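You operate a simulated robot arm through the tools that you are given. There is no shell and no other tool. Be economical: measure what you need, move in short steps, check, and stop when the job is done.

The job below is to be done with a simulated robot arm. You get a single attempt, and the scene is never put back.

Task
Stack the box marked "Packers" from the clear end of the power bench on top of the box marked "Bead clips". Then put two of the white gauge blocks from the top of the board stack on the site board shelf. Then open the bottom bench drawer. Do these in the order given. Set down upright: white gauge block.

It is judged by the outcome, as a careful person would: the job done as asked, and still so three seconds after it is handed in. It fails if anything else is knocked over, pushed out of place, dropped, spilled or broken.

Robot
A 7-joint arm with a two-finger parallel gripper on a trunk, on a base that drives. Base frame: it is fixed to the floor where the robot stands at the start and does not move with it; the origin is under the middle of the robot, x ahead of it, y to its left, z up; the surface under the hand at the start is at about z = 850. Readings come in mm, degrees, newtons and seconds.
With the tool pointing down near the work surface it reaches from about 220 to 740 mm from the robot's upright axis, wherever it stands. Its first joint turns from -166.0 to 166.0 degrees. Places, roughly: bottom bench drawer [-800, -4200, 100]; site board shelf (123x23 cm) [580, -3260, 860]; white gauge block [-1000, -1500, 750]. Payload 1.57 kg.
The tool frame sits at the grasp point between the pads (the TCP): z along the fingers, y along the line on which they close. The tips reach 30 mm beyond it. Largest opening 110 mm; finger width 24, thickness 12; the body of the gripper, 48 by 112 mm, starts 78 mm behind the TCP.
Orientation is that of the tool frame in the base frame, as a unit quaternion [x, y, z, w]. With the fingers straight down and closing along the base's y, the tool's x points along the base's -x, its y along +y and its z along -z.

Tools
- The arm moves only by the tool arm_command. Its arguments are lists of equal length, an entry for each row: "translation": the shift along the base's x, y, z in mm, a list of three; "turn": the turn, a rotation vector about the base's x, y, z in rad, a list of three. In form: {"translation": [[dx, dy, dz], ...], "turn": [[rx, ry, rz], ...]}. A call has 1 to 20 rows; each row shifts and turns the commanded pose from where the row before left it. "grip" is the closure, from 0 (fully open) to 1 (shut), set as the call begins (left out, the last holds). Rows are played at 5 a second. More than 50 mm and 8.6 degrees between two rows, or a gripper value outside its range, and nothing of the call is played. A pose out of reach is approached as far as the arm can. The call stops where the force on the tool passes 40 N (or 10 N more than at its start, if that is more) or the arm is blocked; 0.2 s more then pass. Each finger travels about 45 mm/s and halts on what it meets, pressing with about 40 N; the grip force reading is that of the motor and also rises with nothing between the fingers. The clock runs only during rows and for 0.2 s after the last one: add rows that do not move to give the fingers time. The reply holds the time, the measured pose of the TCP, the force on the tool along the base axes, the opening and the grip force, in the units named above and with some noise, with the torque about the TCP (base axes, N m) and any sound that the robot's microphone picked up.
- Cameras (640 x 400 px; columns grow to the right, rows downward): "scene" is now at [8.4, 112.6, 1586.4]; the picture's right is [-0.51, -0.86, 0.00], its down [-0.63, 0.37, -0.68] and it looks along [0.59, -0.35, -0.73] (base axes); focal length 253 px, centre (320, 200). "wrist" rides on the gripper at [70, 16, -141] in the tool frame; the picture's right is [-0.23, 0.97, 0.00], its down [-0.86, -0.20, -0.48] and it looks along [-0.47, -0.11, 0.88] (tool axes); focal length 222 px, centre (320, 200). There is no depth. A picture from a camera that has moved, and an enlarged one, comes with that camera's place and axes in the base frame and with its lens.
- camera(camera): a new picture of that camera. No time passes.
- move_column(by): slides the trunk up (or, below 0, down) by that many mm; the arm and the scene camera ride with it, the base frame stays. It gives what a move gives, with no picture.
- drive_base(legs): drives the robot by 1 to 6 legs, each [ahead, turn to the left] in mm and degrees, along the robot's own axes; the way and the turn of a leg run together, so that a leg with both is an arc; at most 1500 mm and 180 degrees a leg. The arm and the cameras ride along, it lands a little off, and it stops where it bumps. It gives what a move gives.
- pan_tilt(pan, tilt): turns the head with the scene camera to pan (to the left, within 155 degrees either way) and tilt (down, from -29 to 69), counted from straight ahead of the robot. It gives what a move gives.
- zoom(camera, box): a new picture of the part [left, top, right, bottom] of that camera's present view, enlarged. No time passes.
- hand_in(): hands the job in; it is judged then, once.

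Go step by step. Nothing tells you exact positions but the pictures and the camera data: compare them with the known pose of the tool, close in by small moves and look again before you grip or let go. The budget is 165 turns and 108 pictures, counting those below and the enlarged ones. Unless the task says otherwise, let go and move clear before handing in, and close with one line.

The tools are called after ">>>" as a command line: name --argument value ..., lists and objects as JSON in quotes. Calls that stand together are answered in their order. arm_command: Moves the arm, as the interface text tells. Its arguments: {"type":"object","properties":{"translation":{"type":"array","items":{"type":"array","items":{"type":"number"}}},"turn":{"type":"array","items":{"type":"array","items":{"type":"number"}}},"grip":{"type":"number"}},"required":["translation","turn"]} The other tools are called the same way: move_column (by) slides the trunk up or down; drive_base (legs) drives the base; pan_tilt (pan, tilt) turns the head that bears the scene camera; camera (camera) takes a picture; zoom (camera, box) takes an enlarged picture of a part of a camera's view; hand_in () hands the job in.

At the start:

```text
t: 0.0
ee_pos: [441.6, 86.5, 1211.5]
orientation: [0.0, 1.0, -0.001, 0.0]
wrist_force: [0.2, 0.8, 0.0]
ft_torque: [0.02, 0.03, -0.01]
grip_width: 110.0
grasp_force: 0.1
trunk travel left (down, up): [-525.0, 65.0]
robot x, y, heading: [-3.9, -0.7, 0.2]
head pan, tilt: [-30.9, 46.9]
```

scene: 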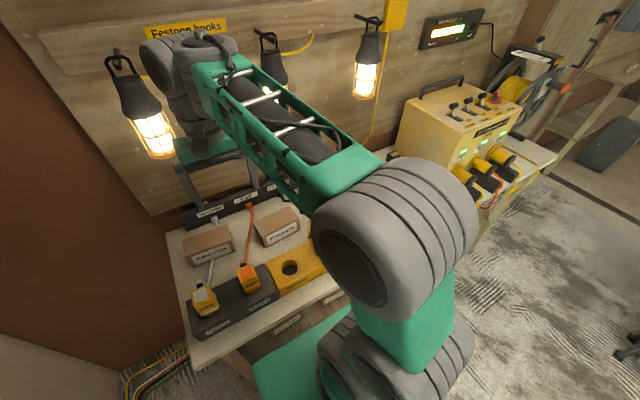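
wrist: 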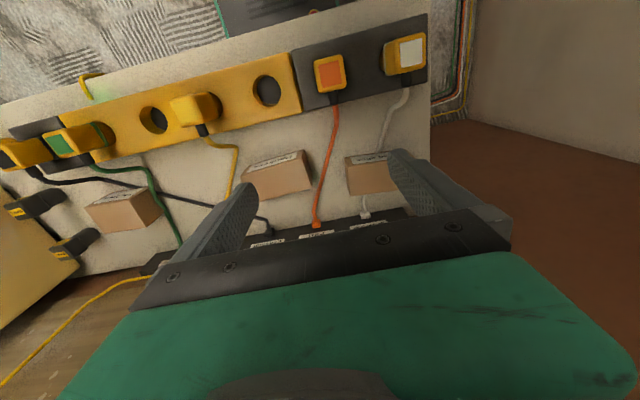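

I see a power bench with a few small cardboard boxes, cables and sockets. I'll read the labels first.

>>> zoom --camera "scene" --box '[160, 180, 360, 305]'

>>> zoom --camera "wrist" --box '[60, 120, 440, 260]'

```text
3.20 times, centred on (260, 242) of scene
camera zoom: at [8.4, 112.6, 1586.4], right [-0.51, -0.86, 0.0], down [-0.63, 0.37, -0.68], along [0.59, -0.35, -0.73], focal length 810 px, centre (512, 64)
```

zoom: 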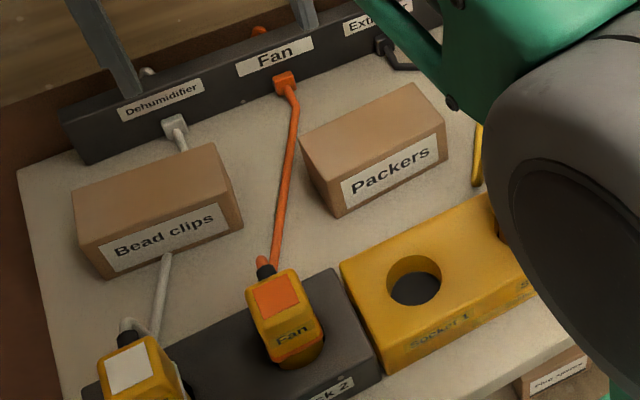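

```text
1.68 times, centred on (250, 190) of wrist
camera zoom: at [372.3, 103.3, 1352.9], right [0.23, 0.97, 0.0], down [0.86, -0.2, 0.48], along [0.47, -0.11, -0.88], focal length 374 px, centre (438, 217)
```

zoom: 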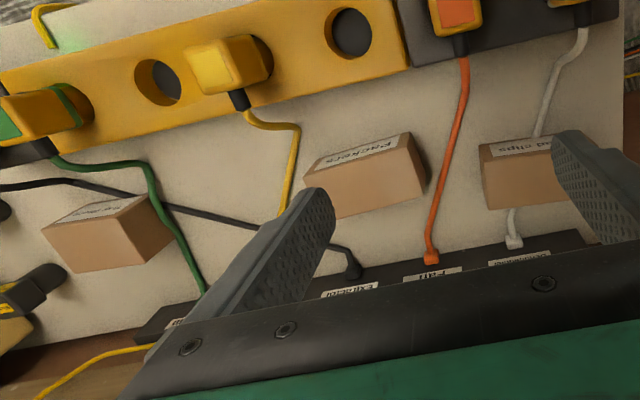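

Packers and Bead clips are both near the front of the robot. I'll check the third box's label and the corners more closely.

>>> zoom --camera "wrist" --box '[70, 160, 190, 240]'

>>> zoom --camera "scene" --box '[175, 195, 305, 275]'

>>> zoom --camera "wrist" --box '[230, 130, 430, 255]'

```text
5.00 times, centred on (130, 200) of wrist
camera zoom: at [372.3, 103.3, 1352.9], right [0.23, 0.97, 0.0], down [0.86, -0.2, 0.48], along [0.47, -0.11, -0.88], focal length 1111 px, centre (1270, 200)
```

zoom: 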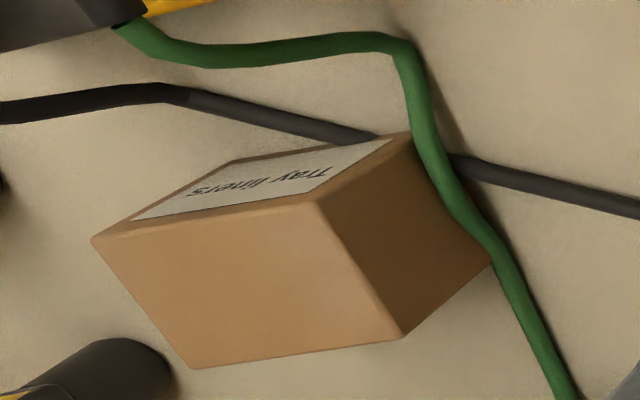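

```text
4.92 times, centred on (240, 235) of scene
camera zoom: at [8.4, 112.6, 1586.4], right [-0.51, -0.86, 0.0], down [-0.63, 0.37, -0.68], along [0.59, -0.35, -0.73], focal length 1246 px, centre (714, 28)
```

zoom: 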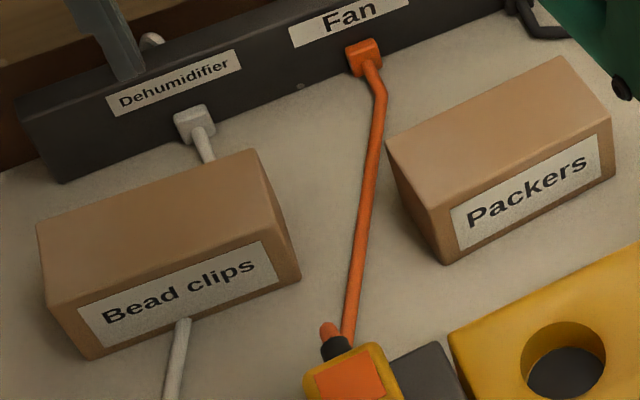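

```text
3.20 times, centred on (330, 192) of wrist
camera zoom: at [372.3, 103.3, 1352.9], right [0.23, 0.97, 0.0], down [0.86, -0.2, 0.48], along [0.47, -0.11, -0.88], focal length 711 px, centre (288, 224)
```

zoom: 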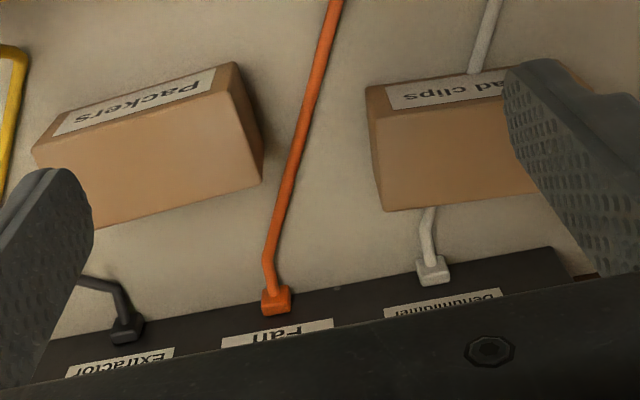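

Packers is about 70×134×67 mm, centred near (543, -34), and Bead clips is near (583, 186), both with tops around z 917. I'll turn the hand 90° so it closes across the short side, and move above Packers.

>>> arm_command --translation '[[9.2, -11, -12], [9.2, -11, -12], [9.2, -11, -12], [9.2, -11, -12], [9.2, -11, -12], [9.2, -11, -12], [9.2, -11, -12], [9.2, -11, -12], [9.2, -11, -12], [9.2, -11, -12], [9.2, -11, -12]]' --turn '[[0, 0, 0.146], [0, 0, 0.146], [0, 0, 0.146], [0, 0, 0.146], [0, 0, 0.146], [0, 0, 0.146], [0, 0, 0.146], [0, 0, 0.146], [0, 0, 0.146], [0, 0, 0.146], [0, 0, 0.146]]' --grip 0

>>> camera --camera "wrist"

>>> camera --camera "scene"

```text
t: 2.4
ee_pos: [543.6, -33.9, 1080.2]
orientation: [0.721, -0.693, 0.001, 0.0]
wrist_force: [-0.1, 0.0, 0.3]
ft_torque: [0.0, 0.0, 0.03]
grip_width: 109.9
grasp_force: 0.2
trunk travel left (down, up): [-525.0, 65.0]
robot x, y, heading: [1.6, -1.2, -0.3]
head pan, tilt: [-30.9, 46.9]
```

```text
100 pictures are left
camera wrist: at [530.4, -103.2, 1220.9], right [-0.98, 0.19, 0.0], down [0.17, 0.86, 0.48], along [0.09, 0.47, -0.88], focal length 222 px, centre (320, 200)
```

wrist: 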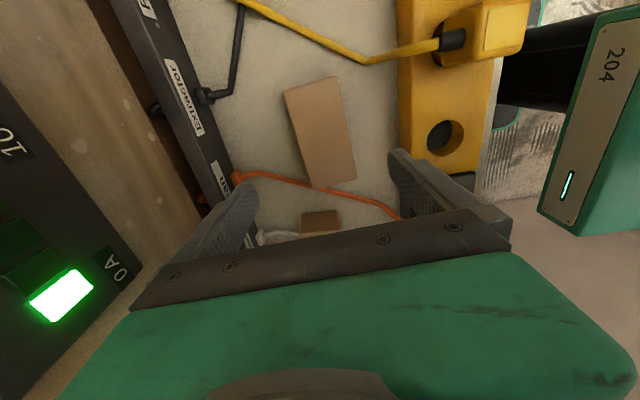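

```text
99 pictures are left
camera scene: at [8.7, 112.4, 1586.4], right [-0.51, -0.86, 0.0], down [-0.63, 0.37, -0.68], along [0.59, -0.35, -0.73], focal length 253 px, centre (320, 200)
```

scene: 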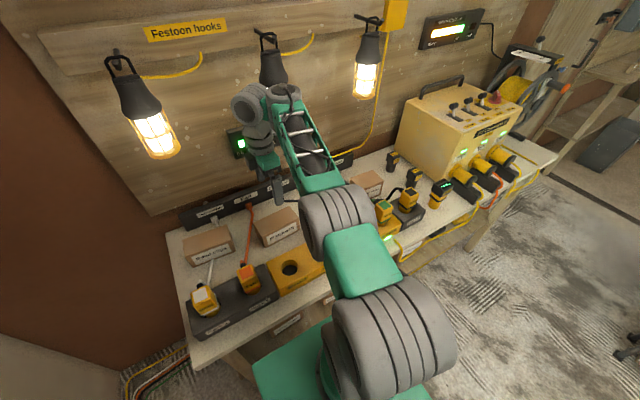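

Refined: Packers centre ≈ (541, -30), yaw ≈ 2.3°. Descending, with fingers on its front and back faces.

>>> arm_command --translation '[[-2.6, 4, -40], [0, 0, -40], [0, 0, -40], [0, 0, -40], [0, 0, -28]]' --turn '[[0, 0, 0], [0, 0, 0], [0, 0, 0], [0, 0, 0], [0, 0, 0]]'

>>> camera --camera "wrist"

```text
t: 3.6
ee_pos: [576.9, -33.4, 950.5]
orientation: [0.72, -0.694, 0.006, -0.007]
wrist_force: [-5.5, 0.5, 15.4]
ft_torque: [0.07, 1.18, -0.05]
grip_width: 110.0
grasp_force: 0.0
out of reach, approached as far as the arm can: row 2, 3
trunk travel left (down, up): [-525.0, 65.0]
robot x, y, heading: [-0.0, -2.0, 0.0]
head pan, tilt: [-30.9, 46.9]
stopped in row 5: the force on the tool passed its limit at 63 N (the readings are from after the stop); the commanded pose is now the measured one
```

```text
98 pictures are left
camera wrist: at [560.3, -103.4, 1092.2], right [-0.98, 0.19, -0.02], down [0.16, 0.86, 0.48], along [0.11, 0.47, -0.88], focal length 222 px, centre (320, 200)
```

wrist: 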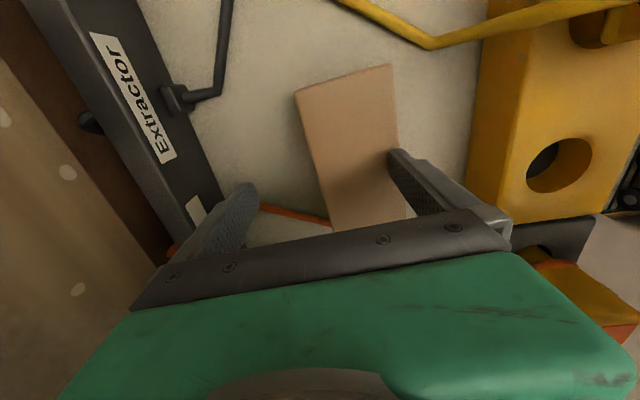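

The arm ran out of downward reach, drifted forward and the front finger touched the box's top. I'll lift off, lower the trunk, and look again.

>>> arm_command --translation '[[0, 0, 40], [-10, 0, 40], [-25, 3, 40], [0, 0, 40]]' --turn '[[0, 0, 0], [0, 0, 0], [0, 0, 0], [0, 0, 0]]'

>>> move_column --by -130

>>> camera --camera "wrist"

>>> camera --camera "scene"

```text
t: 4.6
ee_pos: [539.2, -28.2, 1107.5]
orientation: [0.72, -0.694, 0.005, -0.005]
wrist_force: [0.7, -0.1, -0.2]
ft_torque: [0.02, -0.01, 0.0]
grip_width: 110.1
grasp_force: 0.0
trunk travel left (down, up): [-525.0, 65.0]
robot x, y, heading: [0.8, -0.8, 0.1]
head pan, tilt: [-30.9, 46.9]
```

```text
t: 6.2
ee_pos: [540.6, -29.4, 978.9]
orientation: [0.72, -0.693, 0.006, -0.005]
wrist_force: [-0.6, 0.9, -0.1]
ft_torque: [0.02, -0.01, 0.03]
grip_width: 109.7
grasp_force: 0.0
trunk travel left (down, up): [-395.0, 195.0]
robot x, y, heading: [3.7, -1.7, -0.1]
head pan, tilt: [-30.9, 46.9]
```

```text
97 pictures are left
camera wrist: at [524.3, -98.7, 1119.8], right [-0.98, 0.19, -0.01], down [0.16, 0.86, 0.48], along [0.1, 0.47, -0.88], focal length 222 px, centre (320, 200)
```

wrist: 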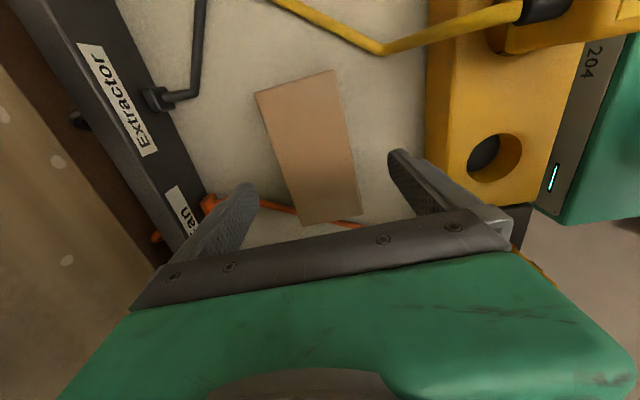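

```text
96 pictures are left
camera scene: at [8.5, 112.6, 1456.4], right [-0.51, -0.86, 0.0], down [-0.63, 0.38, -0.68], along [0.59, -0.35, -0.73], focal length 253 px, centre (320, 200)
```

scene: 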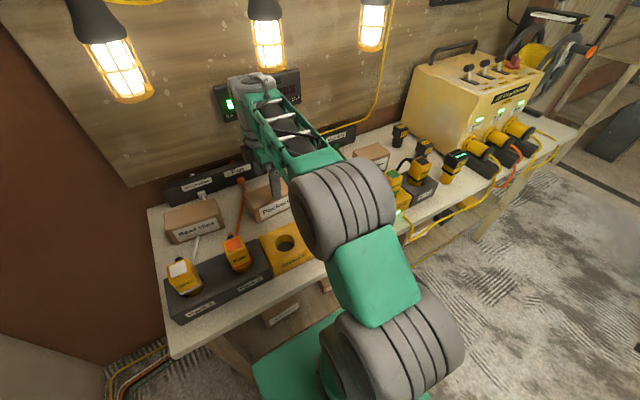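

The box hasn't moved noticeably (centre ≈ (543, -32)). Descending now.

>>> arm_command --translation '[[2, -2, -30], [0, 0, -30], [0, 0, -30]]' --turn '[[0, 0, 0], [0, 0, 0], [0, 0, 0]]'

>>> camera --camera "wrist"

```text
t: 7.0
ee_pos: [541.7, -30.6, 888.5]
orientation: [0.72, -0.694, 0.006, -0.005]
wrist_force: [-0.7, -0.1, 0.1]
ft_torque: [0.03, -0.04, -0.01]
grip_width: 110.1
grasp_force: 0.1
trunk travel left (down, up): [-395.0, 195.0]
robot x, y, heading: [1.7, -0.1, -0.0]
head pan, tilt: [-30.9, 46.9]
```

```text
95 pictures are left
camera wrist: at [525.8, -100.6, 1029.3], right [-0.98, 0.19, -0.02], down [0.16, 0.86, 0.48], along [0.1, 0.47, -0.88], focal length 222 px, centre (320, 200)
```

wrist: 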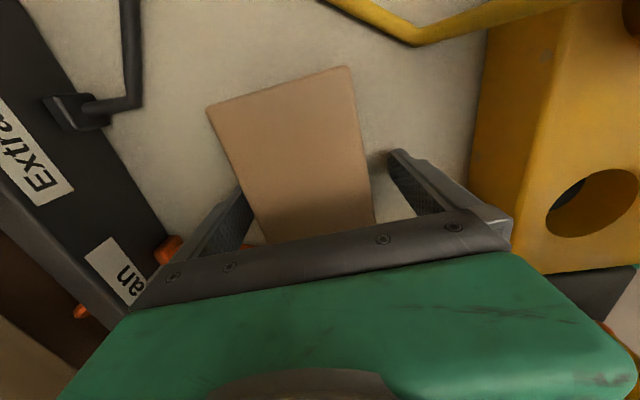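

Fingers straddle the box. Closing.

>>> arm_command --translation '[[0, 0, 0], [0, 0, 0], [0, 0, 0], [0, 0, 0], [0, 0, 0], [0, 0, 10], [0, 0, 20]]' --turn '[[0, 0, 0], [0, 0, 0], [0, 0, 0], [0, 0, 0], [0, 0, 0], [0, 0, 0], [0, 0, 0]]' --grip 1

>>> camera --camera "wrist"

```text
t: 8.6
ee_pos: [540.3, -31.6, 918.2]
orientation: [0.72, -0.694, 0.004, -0.003]
wrist_force: [0.6, 0.8, -1.7]
ft_torque: [0.01, -0.03, -0.01]
grip_width: 69.7
grasp_force: 40.0
trunk travel left (down, up): [-395.0, 195.0]
robot x, y, heading: [-2.3, 2.5, -0.2]
head pan, tilt: [-30.9, 46.9]
```

```text
94 pictures are left
camera wrist: at [525.1, -101.0, 1059.6], right [-0.98, 0.19, -0.01], down [0.16, 0.86, 0.48], along [0.1, 0.47, -0.88], focal length 222 px, centre (320, 200)
```

wrist: 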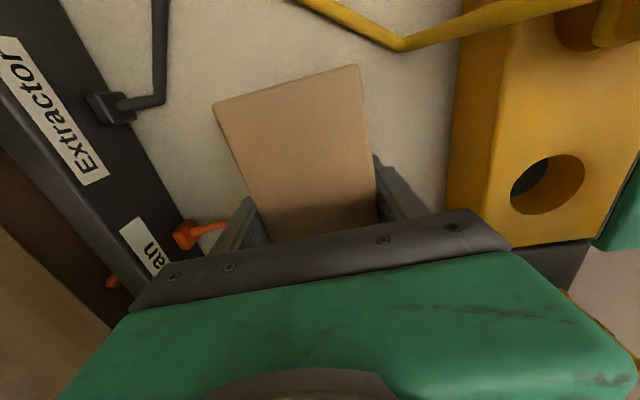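

Packers is held. Lift it and re-measure Bead clips from the scene camera.

>>> arm_command --translation '[[0, 0, 40], [0, 0, 40], [0, 0, 20]]' --turn '[[0, 0, 0], [0, 0, 0], [0, 0, 0]]'

>>> zoom --camera "scene" --box '[145, 165, 305, 265]'

>>> camera --camera "wrist"

```text
t: 9.4
ee_pos: [542.1, -30.6, 1017.8]
orientation: [0.72, -0.694, 0.004, -0.003]
wrist_force: [0.7, -0.2, -2.4]
ft_torque: [-0.01, 0.0, 0.0]
grip_width: 69.6
grasp_force: 40.0
trunk travel left (down, up): [-395.0, 195.0]
robot x, y, heading: [-3.0, 1.7, -0.3]
head pan, tilt: [-30.9, 46.9]
```

```text
4.00 times, centred on (225, 215) of scene
camera zoom: at [8.7, 112.6, 1456.4], right [-0.51, -0.86, 0.0], down [-0.63, 0.38, -0.68], along [0.59, -0.35, -0.73], focal length 1012 px, centre (700, 140)
```

zoom: 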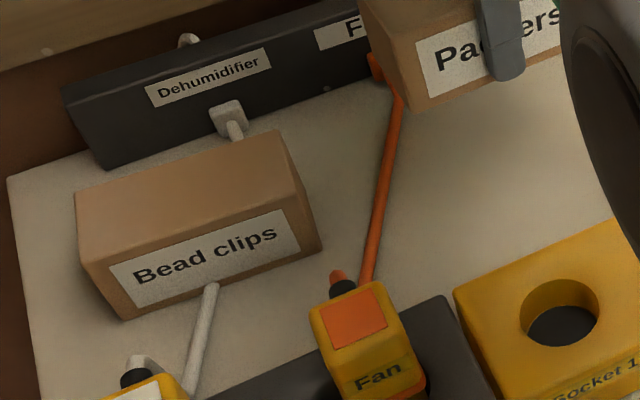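

```text
92 pictures are left
camera wrist: at [526.3, -99.1, 1159.8], right [-0.98, 0.19, -0.01], down [0.16, 0.86, 0.48], along [0.1, 0.47, -0.88], focal length 222 px, centre (320, 200)
```

wrist: 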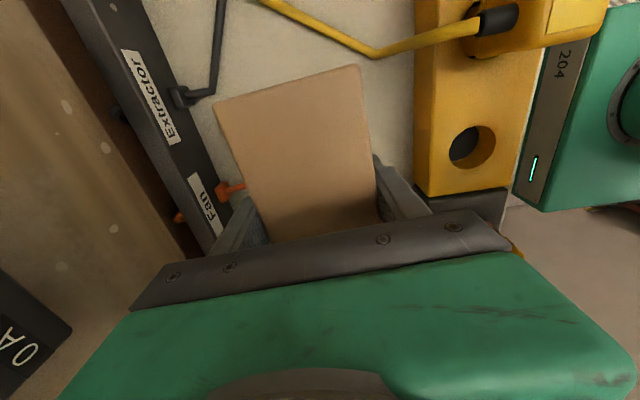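

Bead clips centre ≈ (584, 188), yaw ≈ -4.5°. I'll carry Packers over it at safe height.

>>> arm_command --translation '[[7, 36, 0], [7, 36, 0], [7, 36, 0], [7, 36, 0], [7, 36, 0], [7, 38, 0]]' --turn '[[0, 0, -0.02], [0, 0, -0.02], [0, 0, -0.02], [0, 0, -0.02], [0, 0, -0.02], [0, 0, -0.019]]'

>>> camera --camera "scene"

>>> camera --camera "wrist"

```text
t: 10.8
ee_pos: [585.2, 186.1, 1018.0]
orientation: [-0.677, 0.736, -0.006, 0.004]
wrist_force: [-0.6, -0.4, -2.6]
ft_torque: [-0.02, -0.04, -0.02]
grip_width: 69.6
grasp_force: 39.5
trunk travel left (down, up): [-395.0, 195.0]
robot x, y, heading: [1.5, 1.0, -0.1]
head pan, tilt: [-30.9, 46.9]
```

```text
91 pictures are left
camera scene: at [8.9, 112.8, 1456.3], right [-0.51, -0.86, 0.0], down [-0.63, 0.37, -0.68], along [0.59, -0.35, -0.73], focal length 253 px, centre (320, 200)
```

scene: 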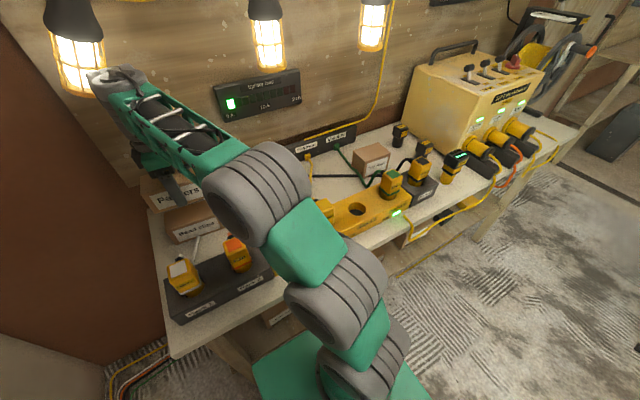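

```text
90 pictures are left
camera wrist: at [561.9, 119.6, 1158.7], right [-0.95, 0.31, -0.01], down [0.26, 0.84, 0.48], along [0.16, 0.45, -0.88], focal length 222 px, centre (320, 200)
```

wrist: 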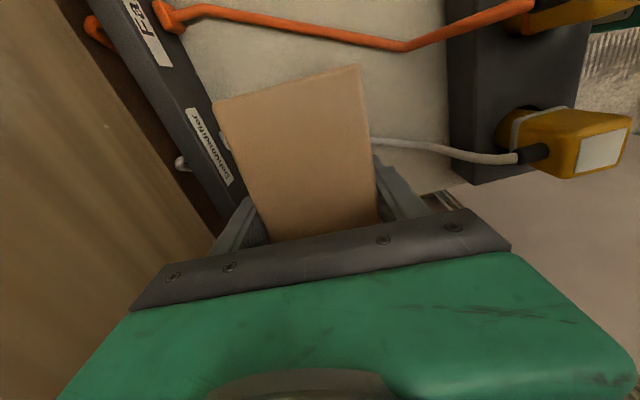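

Held box is over Bead clips. Lowering most of the way, then checking alignment.

>>> arm_command --translation '[[0, 1, -25], [0, 0, -22]]' --turn '[[0, 0, 0], [0, 0, 0]]'

>>> zoom --camera "scene" --box '[135, 150, 255, 250]'

```text
t: 11.4
ee_pos: [583.9, 187.2, 972.1]
orientation: [-0.676, 0.737, -0.006, 0.005]
wrist_force: [0.7, 0.5, -2.7]
ft_torque: [0.05, 0.02, 0.0]
grip_width: 69.7
grasp_force: 40.3
trunk travel left (down, up): [-395.0, 195.0]
robot x, y, heading: [-1.7, 0.3, 0.2]
head pan, tilt: [-30.9, 46.9]
```

```text
4.00 times, centred on (195, 200) of scene
camera zoom: at [8.9, 112.8, 1456.4], right [-0.51, -0.86, 0.0], down [-0.63, 0.37, -0.68], along [0.59, -0.35, -0.73], focal length 1012 px, centre (820, 200)
```

zoom: 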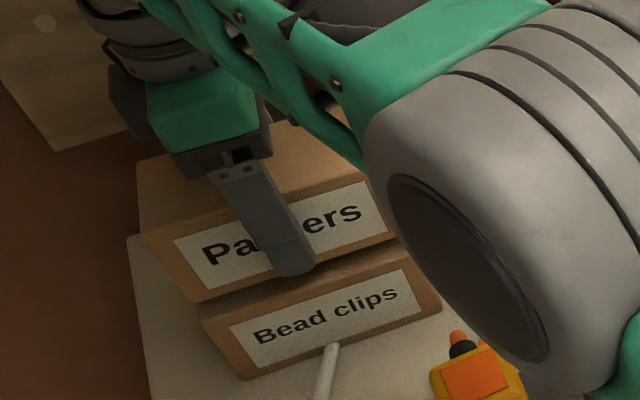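

Alignment looks within a few mm. Lowering gently to contact.

>>> arm_command --translation '[[0, 0, -6], [0, 0, -4], [0, 0, -3], [0, 0, -2]]' --turn '[[0, 0, 0], [0, 0, 0], [0, 0, 0], [0, 0, 0]]'

>>> zoom --camera "scene" --box '[135, 150, 255, 250]'

```text
t: 12.4
ee_pos: [584.5, 187.6, 957.0]
orientation: [-0.678, 0.735, -0.007, 0.005]
wrist_force: [-0.1, 0.1, 6.2]
ft_torque: [-0.25, 0.26, 0.01]
grip_width: 69.9
grasp_force: 40.5
trunk travel left (down, up): [-395.0, 195.0]
robot x, y, heading: [-0.0, 1.7, -0.0]
head pan, tilt: [-30.9, 46.9]
```

```text
4.00 times, centred on (195, 200) of scene
camera zoom: at [8.3, 112.7, 1456.5], right [-0.51, -0.86, 0.0], down [-0.63, 0.37, -0.68], along [0.59, -0.35, -0.73], focal length 1012 px, centre (820, 200)
```

zoom: 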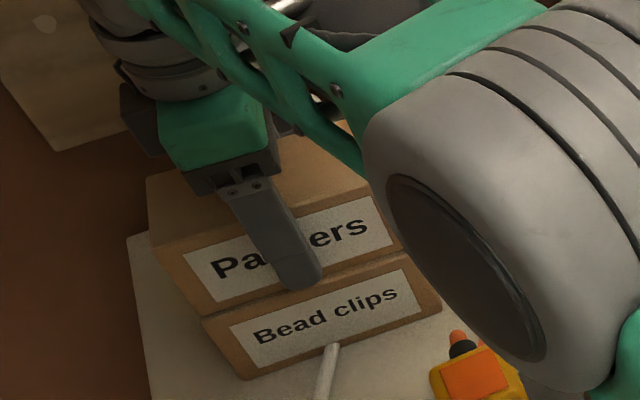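

Contact made and boxes are aligned. Releasing and rising.

>>> arm_command --translation '[[0, 0, 0], [0, 0, 0], [0, 0, 0], [0, 0, 0], [0, 0, 20], [0, 0, 40], [0, 0, 40], [0, 0, 40]]' --turn '[[0, 0, 0], [0, 0, 0], [0, 0, 0], [0, 0, 0], [0, 0, 0], [0, 0, 0], [0, 0, 0], [0, 0, 0]]' --grip 0

>>> zoom --camera "scene" --box '[135, 150, 255, 250]'

```text
t: 14.2
ee_pos: [585.8, 188.7, 1094.2]
orientation: [-0.677, 0.736, -0.005, 0.003]
wrist_force: [0.3, -0.4, 0.1]
ft_torque: [0.02, 0.02, 0.03]
grip_width: 110.0
grasp_force: 0.0
trunk travel left (down, up): [-395.0, 195.0]
robot x, y, heading: [-3.3, -1.2, -0.2]
head pan, tilt: [-30.9, 46.9]
```

```text
4.00 times, centred on (195, 200) of scene
camera zoom: at [9.1, 112.6, 1456.3], right [-0.51, -0.86, 0.0], down [-0.63, 0.37, -0.68], along [0.59, -0.35, -0.73], focal length 1012 px, centre (820, 200)
```

zoom: 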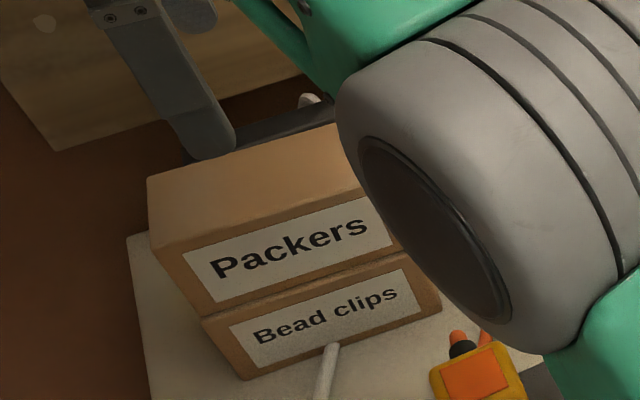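

Stack is good. I'll tuck the arm back over the base and then look toward the gauge blocks behind right.

>>> arm_command --translation '[[-22, -17, 6], [-22, -17, 6], [-22, -17, 6], [-22, -17, 6], [-22, -17, 6], [-22, -17, 6], [-22, -17, 6], [-22, -17, 6], [-22, -17, 6], [-22, -17, 6], [-22, -17, 6]]' --turn '[[0, 0, -0.1356], [0, 0, -0.1356], [0, 0, -0.1356], [0, 0, -0.1356], [0, 0, -0.1356], [0, 0, -0.1356], [0, 0, -0.1356], [0, 0, -0.1356], [0, 0, -0.1356], [0, 0, -0.1356], [0, 0, -0.1356]]'

>>> pan_tilt --pan -125 --tilt 22

>>> camera --camera "scene"

```text
t: 16.6
ee_pos: [341.2, 0.2, 1162.5]
orientation: [0.002, 1.0, -0.007, -0.001]
wrist_force: [-0.4, -0.9, -0.4]
ft_torque: [0.02, 0.01, 0.04]
grip_width: 110.1
grasp_force: 0.1
trunk travel left (down, up): [-395.0, 195.0]
robot x, y, heading: [-0.9, 1.7, -0.1]
head pan, tilt: [-30.9, 46.9]
```

```text
t: 18.3
ee_pos: [343.2, -0.2, 1163.2]
orientation: [0.0, 1.0, -0.007, -0.001]
wrist_force: [0.4, 0.2, 0.6]
ft_torque: [0.02, 0.03, -0.02]
grip_width: 110.1
grasp_force: 0.1
trunk travel left (down, up): [-395.0, 195.0]
robot x, y, heading: [0.3, -0.9, 0.2]
head pan, tilt: [-125.0, 22.0]
```

```text
86 pictures are left
camera scene: at [-113.1, 77.5, 1494.5], right [-0.82, 0.57, 0.0], down [0.21, 0.31, -0.93], along [-0.53, -0.76, -0.37], focal length 253 px, centre (320, 200)
```

scene: 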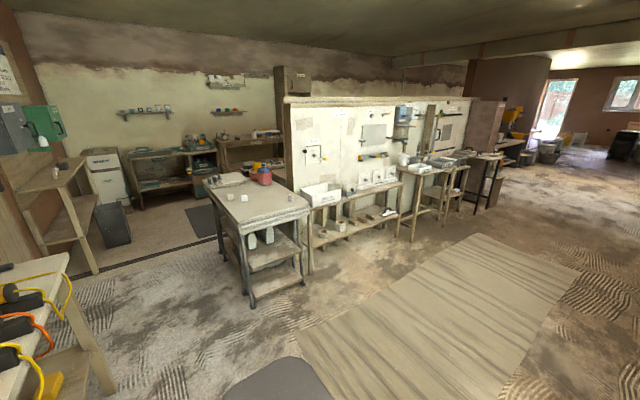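

Looking closely toward the gauge blocks and the shelf side.

>>> zoom --camera "scene" --box '[195, 130, 435, 280]'

>>> zoom --camera "scene" --box '[0, 80, 320, 280]'

```text
2.67 times, centred on (315, 205) of scene
camera zoom: at [-113.1, 77.5, 1494.5], right [-0.82, 0.57, 0.0], down [0.21, 0.31, -0.93], along [-0.53, -0.76, -0.37], focal length 675 px, centre (333, 187)
```

zoom: 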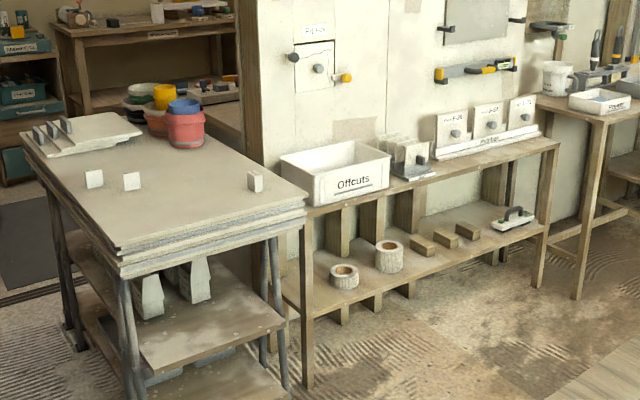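

```text
2.00 times, centred on (160, 180) of scene
camera zoom: at [-113.1, 77.5, 1494.5], right [-0.82, 0.57, 0.0], down [0.21, 0.31, -0.93], along [-0.53, -0.76, -0.37], focal length 506 px, centre (640, 240)
```

zoom: 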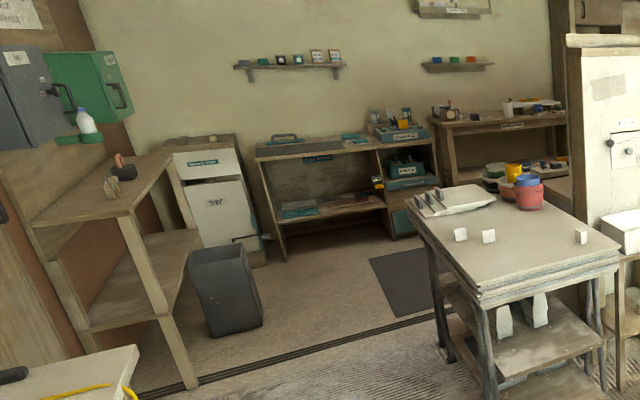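

The board stack is the table (x -1090…-525, y -2590…-1420) with three white blocks; the shelf unit is at x≈465–695 running along y. I'll drive down the aisle between them with heading -90°.

>>> drive_base --legs '[[-80, 0], [0, -90], [1400, 0]]'

>>> pan_tilt --pan -45 --tilt 35

>>> camera --camera "scene"

```text
t: 29.7
ee_pos: [-116.3, -1723.0, 1163.3]
orientation: [0.714, 0.7, -0.004, -0.005]
wrist_force: [0.3, 0.5, -0.1]
ft_torque: [0.0, 0.0, -0.01]
grip_width: 110.1
grasp_force: 0.1
trunk travel left (down, up): [-395.0, 195.0]
robot x, y, heading: [-105.4, -1381.0, -90.8]
head pan, tilt: [-125.0, 22.0]
```

```text
t: 31.2
ee_pos: [-115.9, -1723.7, 1163.9]
orientation: [0.713, 0.701, -0.004, -0.006]
wrist_force: [-0.1, -1.5, -0.3]
ft_torque: [-0.03, -0.01, -0.01]
grip_width: 110.2
grasp_force: 0.1
trunk travel left (down, up): [-395.0, 195.0]
robot x, y, heading: [-107.3, -1381.0, -91.0]
head pan, tilt: [-45.0, 35.0]
```

```text
83 pictures are left
camera scene: at [-17.5, -1385.1, 1473.9], right [-0.69, 0.72, 0.0], down [0.41, 0.4, -0.82], along [-0.59, -0.57, -0.57], focal length 253 px, centre (320, 200)
```

scene: 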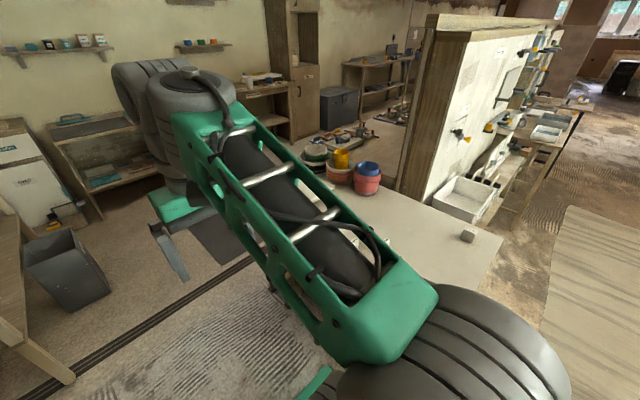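

Arm blocks the view; drive level with the blocks and swing the hand over the table to look with the wrist camera.

>>> drive_base --legs '[[460, 1]]'

>>> arm_command --translation '[[-36, 25, 0], [-36, 25, 0], [-36, 25, 0], [-36, 25, 0], [-36, 25, 0], [-36, 25, 0], [-36, 25, 0], [-36, 25, 0], [-36, 25, 0], [-36, 25, 0], [-36, 25, 0], [-36, 25, 0]]' --turn '[[0, 0, -0.13], [0, 0, -0.13], [0, 0, -0.13], [0, 0, -0.13], [0, 0, -0.13], [0, 0, -0.13], [0, 0, -0.13], [0, 0, -0.13], [0, 0, -0.13], [0, 0, -0.13], [0, 0, -0.13], [0, 0, -0.13]]'

>>> pan_tilt --pan -80 --tilt 45

>>> camera --camera "wrist"

>>> camera --camera "scene"

```text
t: 34.0
ee_pos: [-113.9, -2187.0, 1163.3]
orientation: [0.708, 0.706, -0.004, -0.006]
wrist_force: [-0.6, 0.5, -0.7]
ft_torque: [0.01, -0.02, -0.02]
grip_width: 110.1
grasp_force: 0.0
trunk travel left (down, up): [-395.0, 195.0]
robot x, y, heading: [-115.0, -1840.7, -89.9]
head pan, tilt: [-45.0, 35.0]
```

```text
t: 36.6
ee_pos: [-546.1, -1887.1, 1162.0]
orientation: [1.0, 0.004, 0.0, -0.007]
wrist_force: [-0.3, 0.3, 0.0]
ft_torque: [0.02, 0.01, -0.01]
grip_width: 109.7
grasp_force: 0.1
trunk travel left (down, up): [-395.0, 195.0]
robot x, y, heading: [-112.9, -1847.2, -90.0]
head pan, tilt: [-45.0, 35.0]
```

```text
t: 37.6
ee_pos: [-545.1, -1887.7, 1161.6]
orientation: [1.0, 0.004, 0.001, -0.008]
wrist_force: [-1.0, 0.9, -0.4]
ft_torque: [0.05, -0.03, 0.0]
grip_width: 110.0
grasp_force: 0.0
trunk travel left (down, up): [-395.0, 195.0]
robot x, y, heading: [-115.5, -1846.1, -89.7]
head pan, tilt: [-80.0, 45.0]
```

```text
82 pictures are left
camera wrist: at [-476.3, -1904.5, 1303.3], right [-0.22, -0.98, -0.01], down [-0.86, 0.19, 0.48], along [-0.47, 0.12, -0.88], focal length 222 px, centre (320, 200)
```

wrist: 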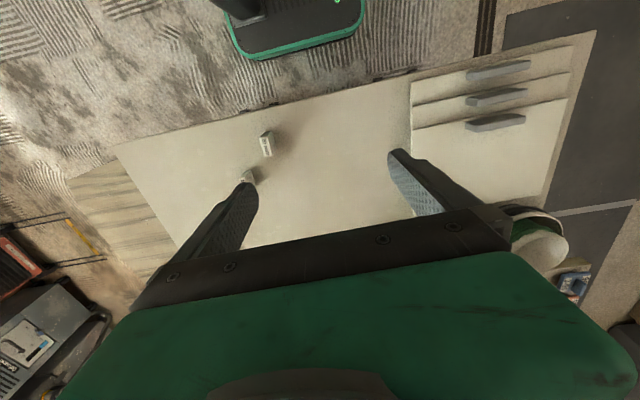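

```text
81 pictures are left
camera scene: at [-39.0, -1799.4, 1459.1], right [-0.17, 0.98, 0.0], down [0.7, 0.12, -0.71], along [-0.7, -0.12, -0.71], focal length 253 px, centre (320, 200)
```

scene: 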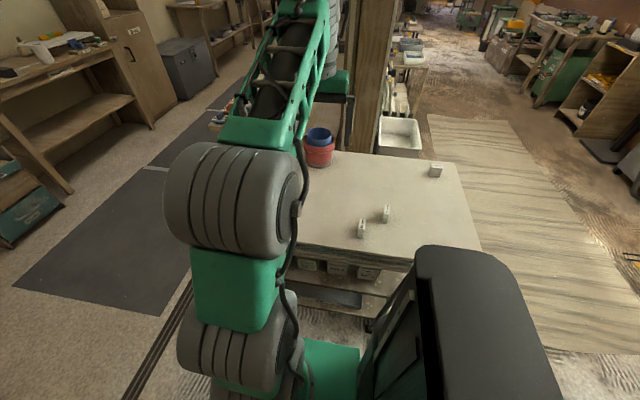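

Blocks A, B near (-600, -1735) and C further. Zooming for accurate positions.

>>> zoom --camera "scene" --box '[330, 150, 490, 250]'

>>> zoom --camera "wrist" --box '[200, 90, 360, 190]'

```text
4.00 times, centred on (410, 200) of scene
camera zoom: at [-39.0, -1799.4, 1459.1], right [-0.17, 0.98, 0.0], down [0.7, 0.12, -0.71], along [-0.7, -0.12, -0.71], focal length 1012 px, centre (-40, 200)
```

zoom: 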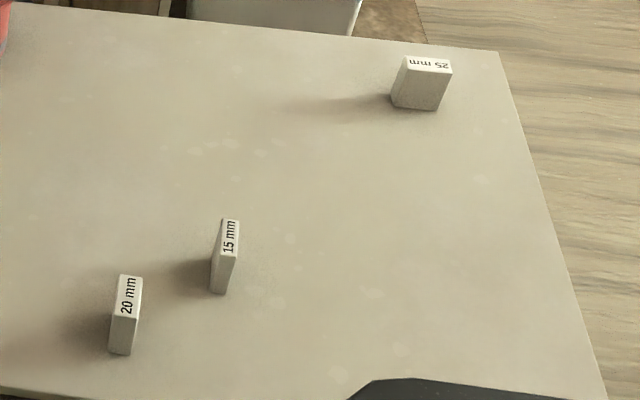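

```text
4.00 times, centred on (280, 140) of wrist
camera zoom: at [-476.3, -1904.5, 1303.3], right [-0.22, -0.98, -0.01], down [-0.86, 0.19, 0.48], along [-0.47, 0.12, -0.88], focal length 888 px, centre (480, 440)
```

zoom: 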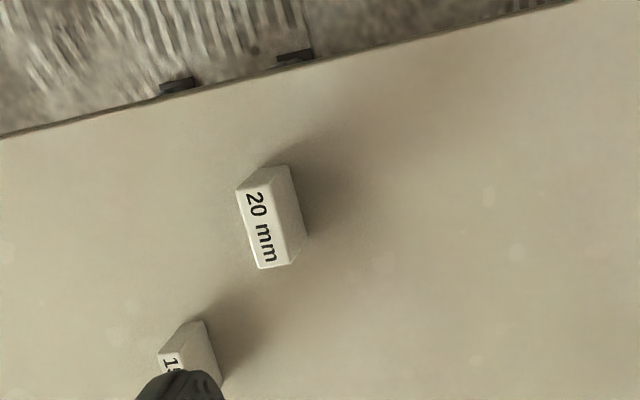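

A is "20 mm" near (-580, -1755), B "15 mm" near (-661, -1674), C "25 mm" further. I'll take A and B; long axes run roughly along x, so the current closing direction fits. Lower the trunk, narrow the fingers, and re-measure from above A.

>>> move_column --by -140

>>> arm_command --translation '[[-12, 40, -10], [-12, 45, -10], [-11, 47, -10]]' --turn '[[0, 0, 0], [0, 0, 0], [0, 0, 0]]' --grip 0.4

>>> camera --camera "wrist"

>>> camera --camera "scene"

```text
t: 39.3
ee_pos: [-545.8, -1886.0, 1021.6]
orientation: [1.0, 0.005, 0.001, -0.007]
wrist_force: [0.1, -0.5, -0.1]
ft_torque: [0.03, -0.01, -0.01]
grip_width: 110.0
grasp_force: 0.1
trunk travel left (down, up): [-255.0, 335.0]
robot x, y, heading: [-108.6, -1843.6, -90.0]
head pan, tilt: [-80.0, 45.0]
```

```text
t: 40.1
ee_pos: [-580.4, -1756.0, 992.0]
orientation: [1.0, 0.004, 0.001, -0.007]
wrist_force: [0.5, -0.4, 0.1]
ft_torque: [0.0, 0.02, 0.03]
grip_width: 65.8
grasp_force: 0.1
trunk travel left (down, up): [-255.0, 335.0]
robot x, y, heading: [-114.5, -1841.6, -89.8]
head pan, tilt: [-80.0, 45.0]
```

```text
78 pictures are left
camera wrist: at [-510.9, -1773.5, 1133.1], right [-0.22, -0.98, -0.01], down [-0.86, 0.19, 0.48], along [-0.47, 0.12, -0.88], focal length 222 px, centre (320, 200)
```

wrist: 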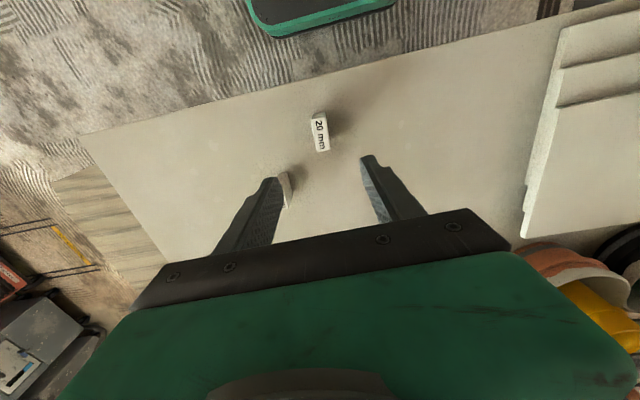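

```text
77 pictures are left
camera scene: at [-39.0, -1799.7, 1319.1], right [-0.17, 0.98, 0.0], down [0.7, 0.12, -0.71], along [-0.7, -0.12, -0.71], focal length 253 px, centre (320, 200)
```

scene: 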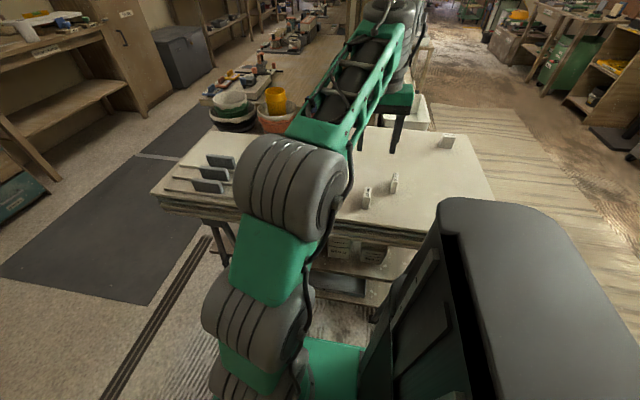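

>>> zoom --camera "scene" --box '[330, 120, 490, 220]'

>>> zoom --camera "wrist" --box '[240, 90, 400, 190]'

```text
4.00 times, centred on (410, 170) of scene
camera zoom: at [-39.0, -1799.7, 1319.1], right [-0.17, 0.98, 0.0], down [0.7, 0.12, -0.71], along [-0.7, -0.12, -0.71], focal length 1012 px, centre (-40, 320)
```

zoom: 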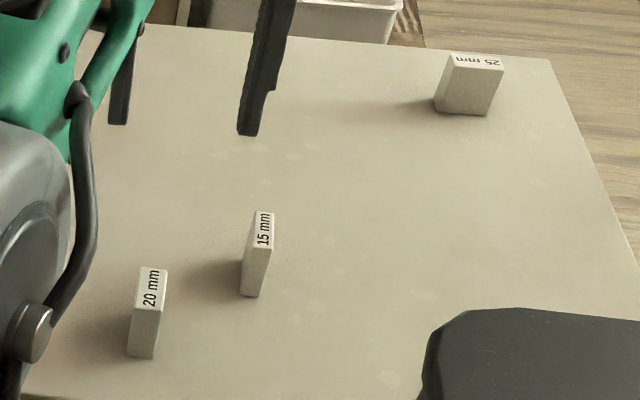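

```text
4.00 times, centred on (320, 140) of wrist
camera zoom: at [-510.9, -1773.5, 1133.1], right [-0.22, -0.98, -0.01], down [-0.86, 0.19, 0.48], along [-0.47, 0.12, -0.88], focal length 888 px, centre (320, 440)
```

zoom: 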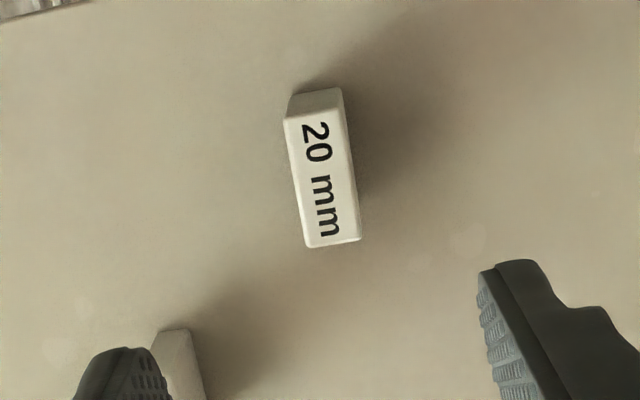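

Block A: top ≈ z 820, centre (-578.6, -1755), yaw ≈ -4.6°. Descending around it.

>>> arm_command --translation '[[1.5, 1, -40], [0, 0, -40], [0, 0, -40], [0, 0, -30]]' --turn '[[0, 0, -0.043], [0, 0, -0.043], [0, 0, 0], [0, 0, 0]]' --grip 0.4

>>> camera --camera "wrist"

>>> zoom --camera "scene" --box '[330, 120, 490, 220]'

```text
t: 41.1
ee_pos: [-579.1, -1754.9, 843.2]
orientation: [0.999, -0.039, 0.0, -0.006]
wrist_force: [0.1, -0.6, 0.1]
ft_torque: [0.0, -0.01, 0.0]
grip_width: 66.1
grasp_force: 0.0
trunk travel left (down, up): [-255.0, 335.0]
robot x, y, heading: [-112.4, -1843.5, -90.2]
head pan, tilt: [-80.0, 45.0]
```

```text
74 pictures are left
camera wrist: at [-511.2, -1778.0, 984.5], right [-0.3, -0.95, -0.01], down [-0.84, 0.26, 0.48], along [-0.46, 0.16, -0.88], focal length 222 px, centre (320, 200)
```

wrist: 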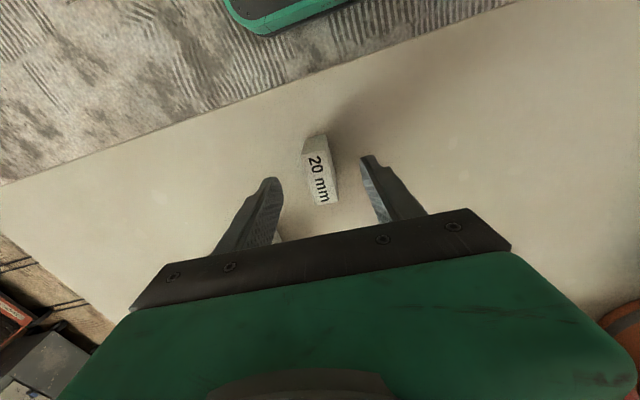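

```text
4.00 times, centred on (410, 170) of scene
camera zoom: at [-39.0, -1799.3, 1319.1], right [-0.17, 0.98, 0.0], down [0.7, 0.12, -0.71], along [-0.7, -0.12, -0.71], focal length 1012 px, centre (-40, 320)
```

zoom: 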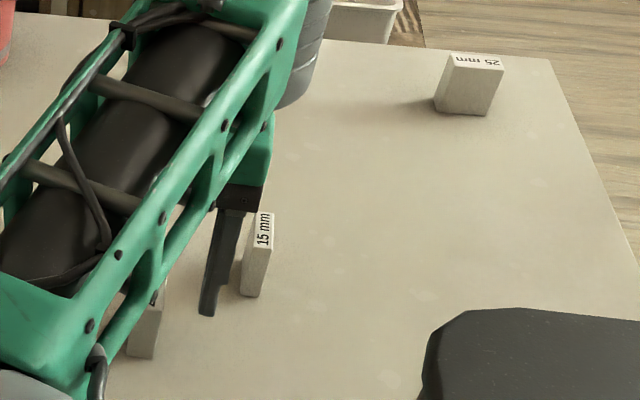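

Centred within a few mm. Final descent and grip.

>>> arm_command --translation '[[-1, 2, -20], [0, 0, -10], [0, 0, -7]]' --turn '[[0, 0, 0], [0, 0, 0], [0, 0, 0]]'

>>> camera --camera "wrist"

```text
t: 41.9
ee_pos: [-580.0, -1753.2, 810.7]
orientation: [0.999, -0.038, -0.003, -0.008]
wrist_force: [5.1, -1.5, 25.2]
ft_torque: [-1.1, -0.3, 0.16]
grip_width: 66.9
grasp_force: 0.4
trunk travel left (down, up): [-255.0, 335.0]
robot x, y, heading: [-115.7, -1843.9, -90.1]
head pan, tilt: [-80.0, 45.0]
```

```text
72 pictures are left
camera wrist: at [-511.9, -1776.5, 951.3], right [-0.3, -0.95, -0.02], down [-0.83, 0.26, 0.49], along [-0.46, 0.16, -0.87], focal length 222 px, centre (320, 200)
```

wrist: 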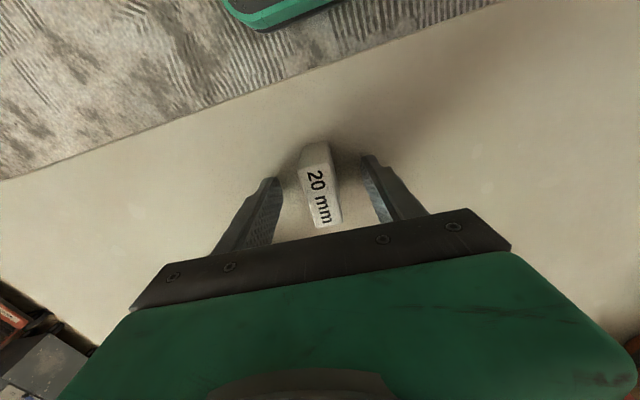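

Tips touched the table (surface ≈ z 781). Rise 10 mm and close.

>>> arm_command --translation '[[0, 0, 10], [0, 0, 0]]' --turn '[[0, 0, 0], [0, 0, 0]]'

>>> arm_command --translation '[[0, 0, 0], [0, 0, 0], [0, 0, 0], [0, 0, 0], [0, 0, 0]]' --turn '[[0, 0, 0], [0, 0, 0], [0, 0, 0], [0, 0, 0], [0, 0, 0]]' --grip 1

>>> camera --camera "wrist"

```text
t: 42.5
ee_pos: [-580.1, -1753.6, 814.8]
orientation: [0.999, -0.039, 0.002, -0.007]
wrist_force: [0.0, 0.8, 0.0]
ft_torque: [-0.01, 0.0, -0.01]
grip_width: 65.9
grasp_force: 0.1
trunk travel left (down, up): [-255.0, 335.0]
robot x, y, heading: [-111.7, -1844.6, -90.0]
head pan, tilt: [-80.0, 45.0]
```

```text
t: 43.7
ee_pos: [-580.0, -1752.8, 815.6]
orientation: [0.999, -0.038, 0.001, -0.007]
wrist_force: [0.3, 0.0, -0.3]
ft_torque: [0.05, 0.01, 0.0]
grip_width: 19.1
grasp_force: 33.2
trunk travel left (down, up): [-255.0, 335.0]
robot x, y, heading: [-111.9, -1844.0, -89.9]
head pan, tilt: [-80.0, 45.0]
```

```text
71 pictures are left
camera wrist: at [-512.8, -1776.4, 956.6], right [-0.3, -0.95, -0.01], down [-0.84, 0.26, 0.48], along [-0.45, 0.16, -0.88], focal length 222 px, centre (320, 200)
```

wrist: 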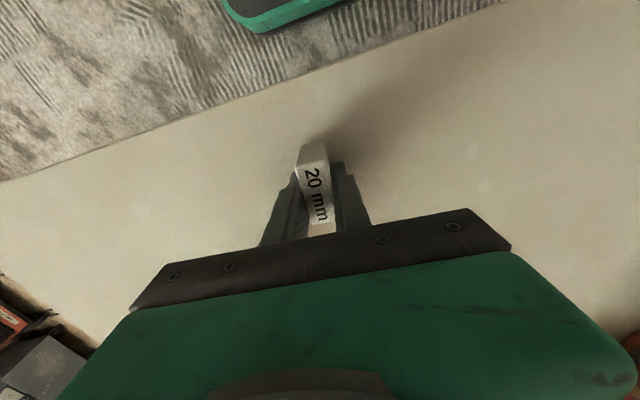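

Block A is held. Lift, raise trunk, swing the hand back ahead of the robot.

>>> arm_command --translation '[[0, 0, 30], [0, 0, 40], [0, 0, 40], [0, 0, 40], [0, 0, 40], [36, -25, 0], [36, -25, 0], [36, -25, 0], [36, -25, 0], [36, -25, 0], [36, -25, 0], [36, -25, 0], [36, -25, 0], [36, -25, 0], [36, -25, 0], [36, -25, 0], [36, -25, 0]]' --turn '[[0, 0, 0], [0, 0, 0], [0, 0, 0], [0, 0, 0], [0, 0, 0], [0, 0, 0.13], [0, 0, 0.13], [0, 0, 0.13], [0, 0, 0.13], [0, 0, 0.13], [0, 0, 0.13], [0, 0, 0.13], [0, 0, 0.13], [0, 0, 0.13], [0, 0, 0.13], [0, 0, 0.13], [0, 0, 0.13]]'

>>> move_column --by 140

>>> pan_tilt --pan 25 --tilt 35

>>> camera --camera "scene"

```text
t: 46.8
ee_pos: [-265.2, -1948.1, 993.7]
orientation: [0.91, 0.413, 0.026, -0.002]
wrist_force: [0.3, 0.8, -0.5]
ft_torque: [0.01, -0.08, -0.01]
grip_width: 19.0
grasp_force: 33.1
trunk travel left (down, up): [-255.0, 335.0]
robot x, y, heading: [-116.1, -1845.2, -89.9]
head pan, tilt: [-80.0, 45.0]
stopped in row 15: the arm was blocked; the commanded pose is now the measured one
```

```text
t: 48.5
ee_pos: [-266.1, -1947.4, 1133.2]
orientation: [0.91, 0.413, 0.027, -0.002]
wrist_force: [-0.4, 0.0, -0.7]
ft_torque: [0.01, 0.0, 0.0]
grip_width: 19.1
grasp_force: 33.5
trunk travel left (down, up): [-395.0, 195.0]
robot x, y, heading: [-114.6, -1844.4, -89.9]
head pan, tilt: [-80.0, 45.0]
```

```text
t: 50.3
ee_pos: [-264.3, -1948.5, 1132.8]
orientation: [0.91, 0.414, 0.027, -0.002]
wrist_force: [0.0, -0.5, -1.0]
ft_torque: [0.0, -0.01, 0.03]
grip_width: 18.9
grasp_force: 32.9
trunk travel left (down, up): [-395.0, 195.0]
robot x, y, heading: [-112.2, -1844.3, -90.2]
head pan, tilt: [25.0, 35.0]
```

```text
70 pictures are left
camera scene: at [78.4, -1865.1, 1473.9], right [-0.91, -0.42, 0.0], down [-0.24, 0.52, -0.82], along [0.35, -0.74, -0.57], focal length 253 px, centre (320, 200)
```

scene: 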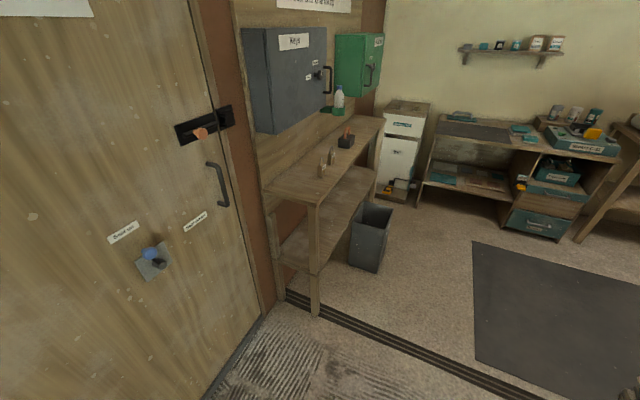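

The arm came too close to the trunk; no harm. Move it out ahead and look closely at the shelf.

>>> arm_command --translation '[[15, -38, 5], [20, -35, 5], [20, -35, 5], [24, -35, 5], [24, -35, 5], [24, -35, 5], [24, -33, 5]]' --turn '[[0, 0, 0.103], [0, 0, 0.103], [0, 0, 0.103], [0, 0, 0.103], [0, 0, 0.103], [0, 0, 0.103], [0, 0, 0.103]]'

>>> zoom --camera "scene" --box '[240, 60, 440, 200]'

```text
t: 50.8
ee_pos: [-264.5, -1948.4, 1140.7]
orientation: [0.945, 0.327, 0.021, -0.001]
wrist_force: [0.4, 0.3, -0.6]
ft_torque: [0.01, 0.01, -0.04]
grip_width: 19.1
grasp_force: 33.0
trunk travel left (down, up): [-395.0, 195.0]
robot x, y, heading: [-111.8, -1844.0, -90.1]
head pan, tilt: [25.0, 35.0]
stopped in row 2: the arm was blocked; the commanded pose is now the measured one
```

```text
2.86 times, centred on (340, 130) of scene
camera zoom: at [78.4, -1865.0, 1473.9], right [-0.91, -0.42, 0.0], down [-0.24, 0.52, -0.82], along [0.35, -0.74, -0.57], focal length 723 px, centre (263, 400)
```

zoom: 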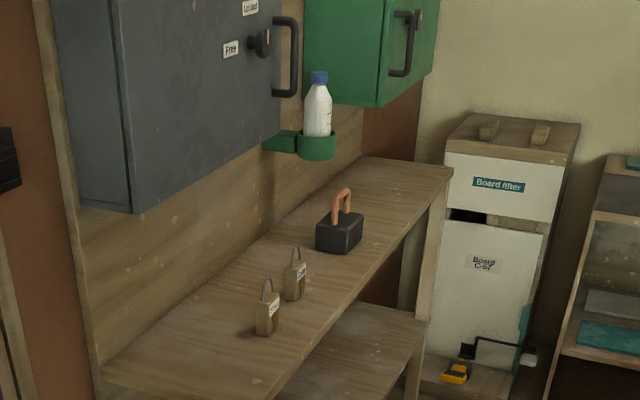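

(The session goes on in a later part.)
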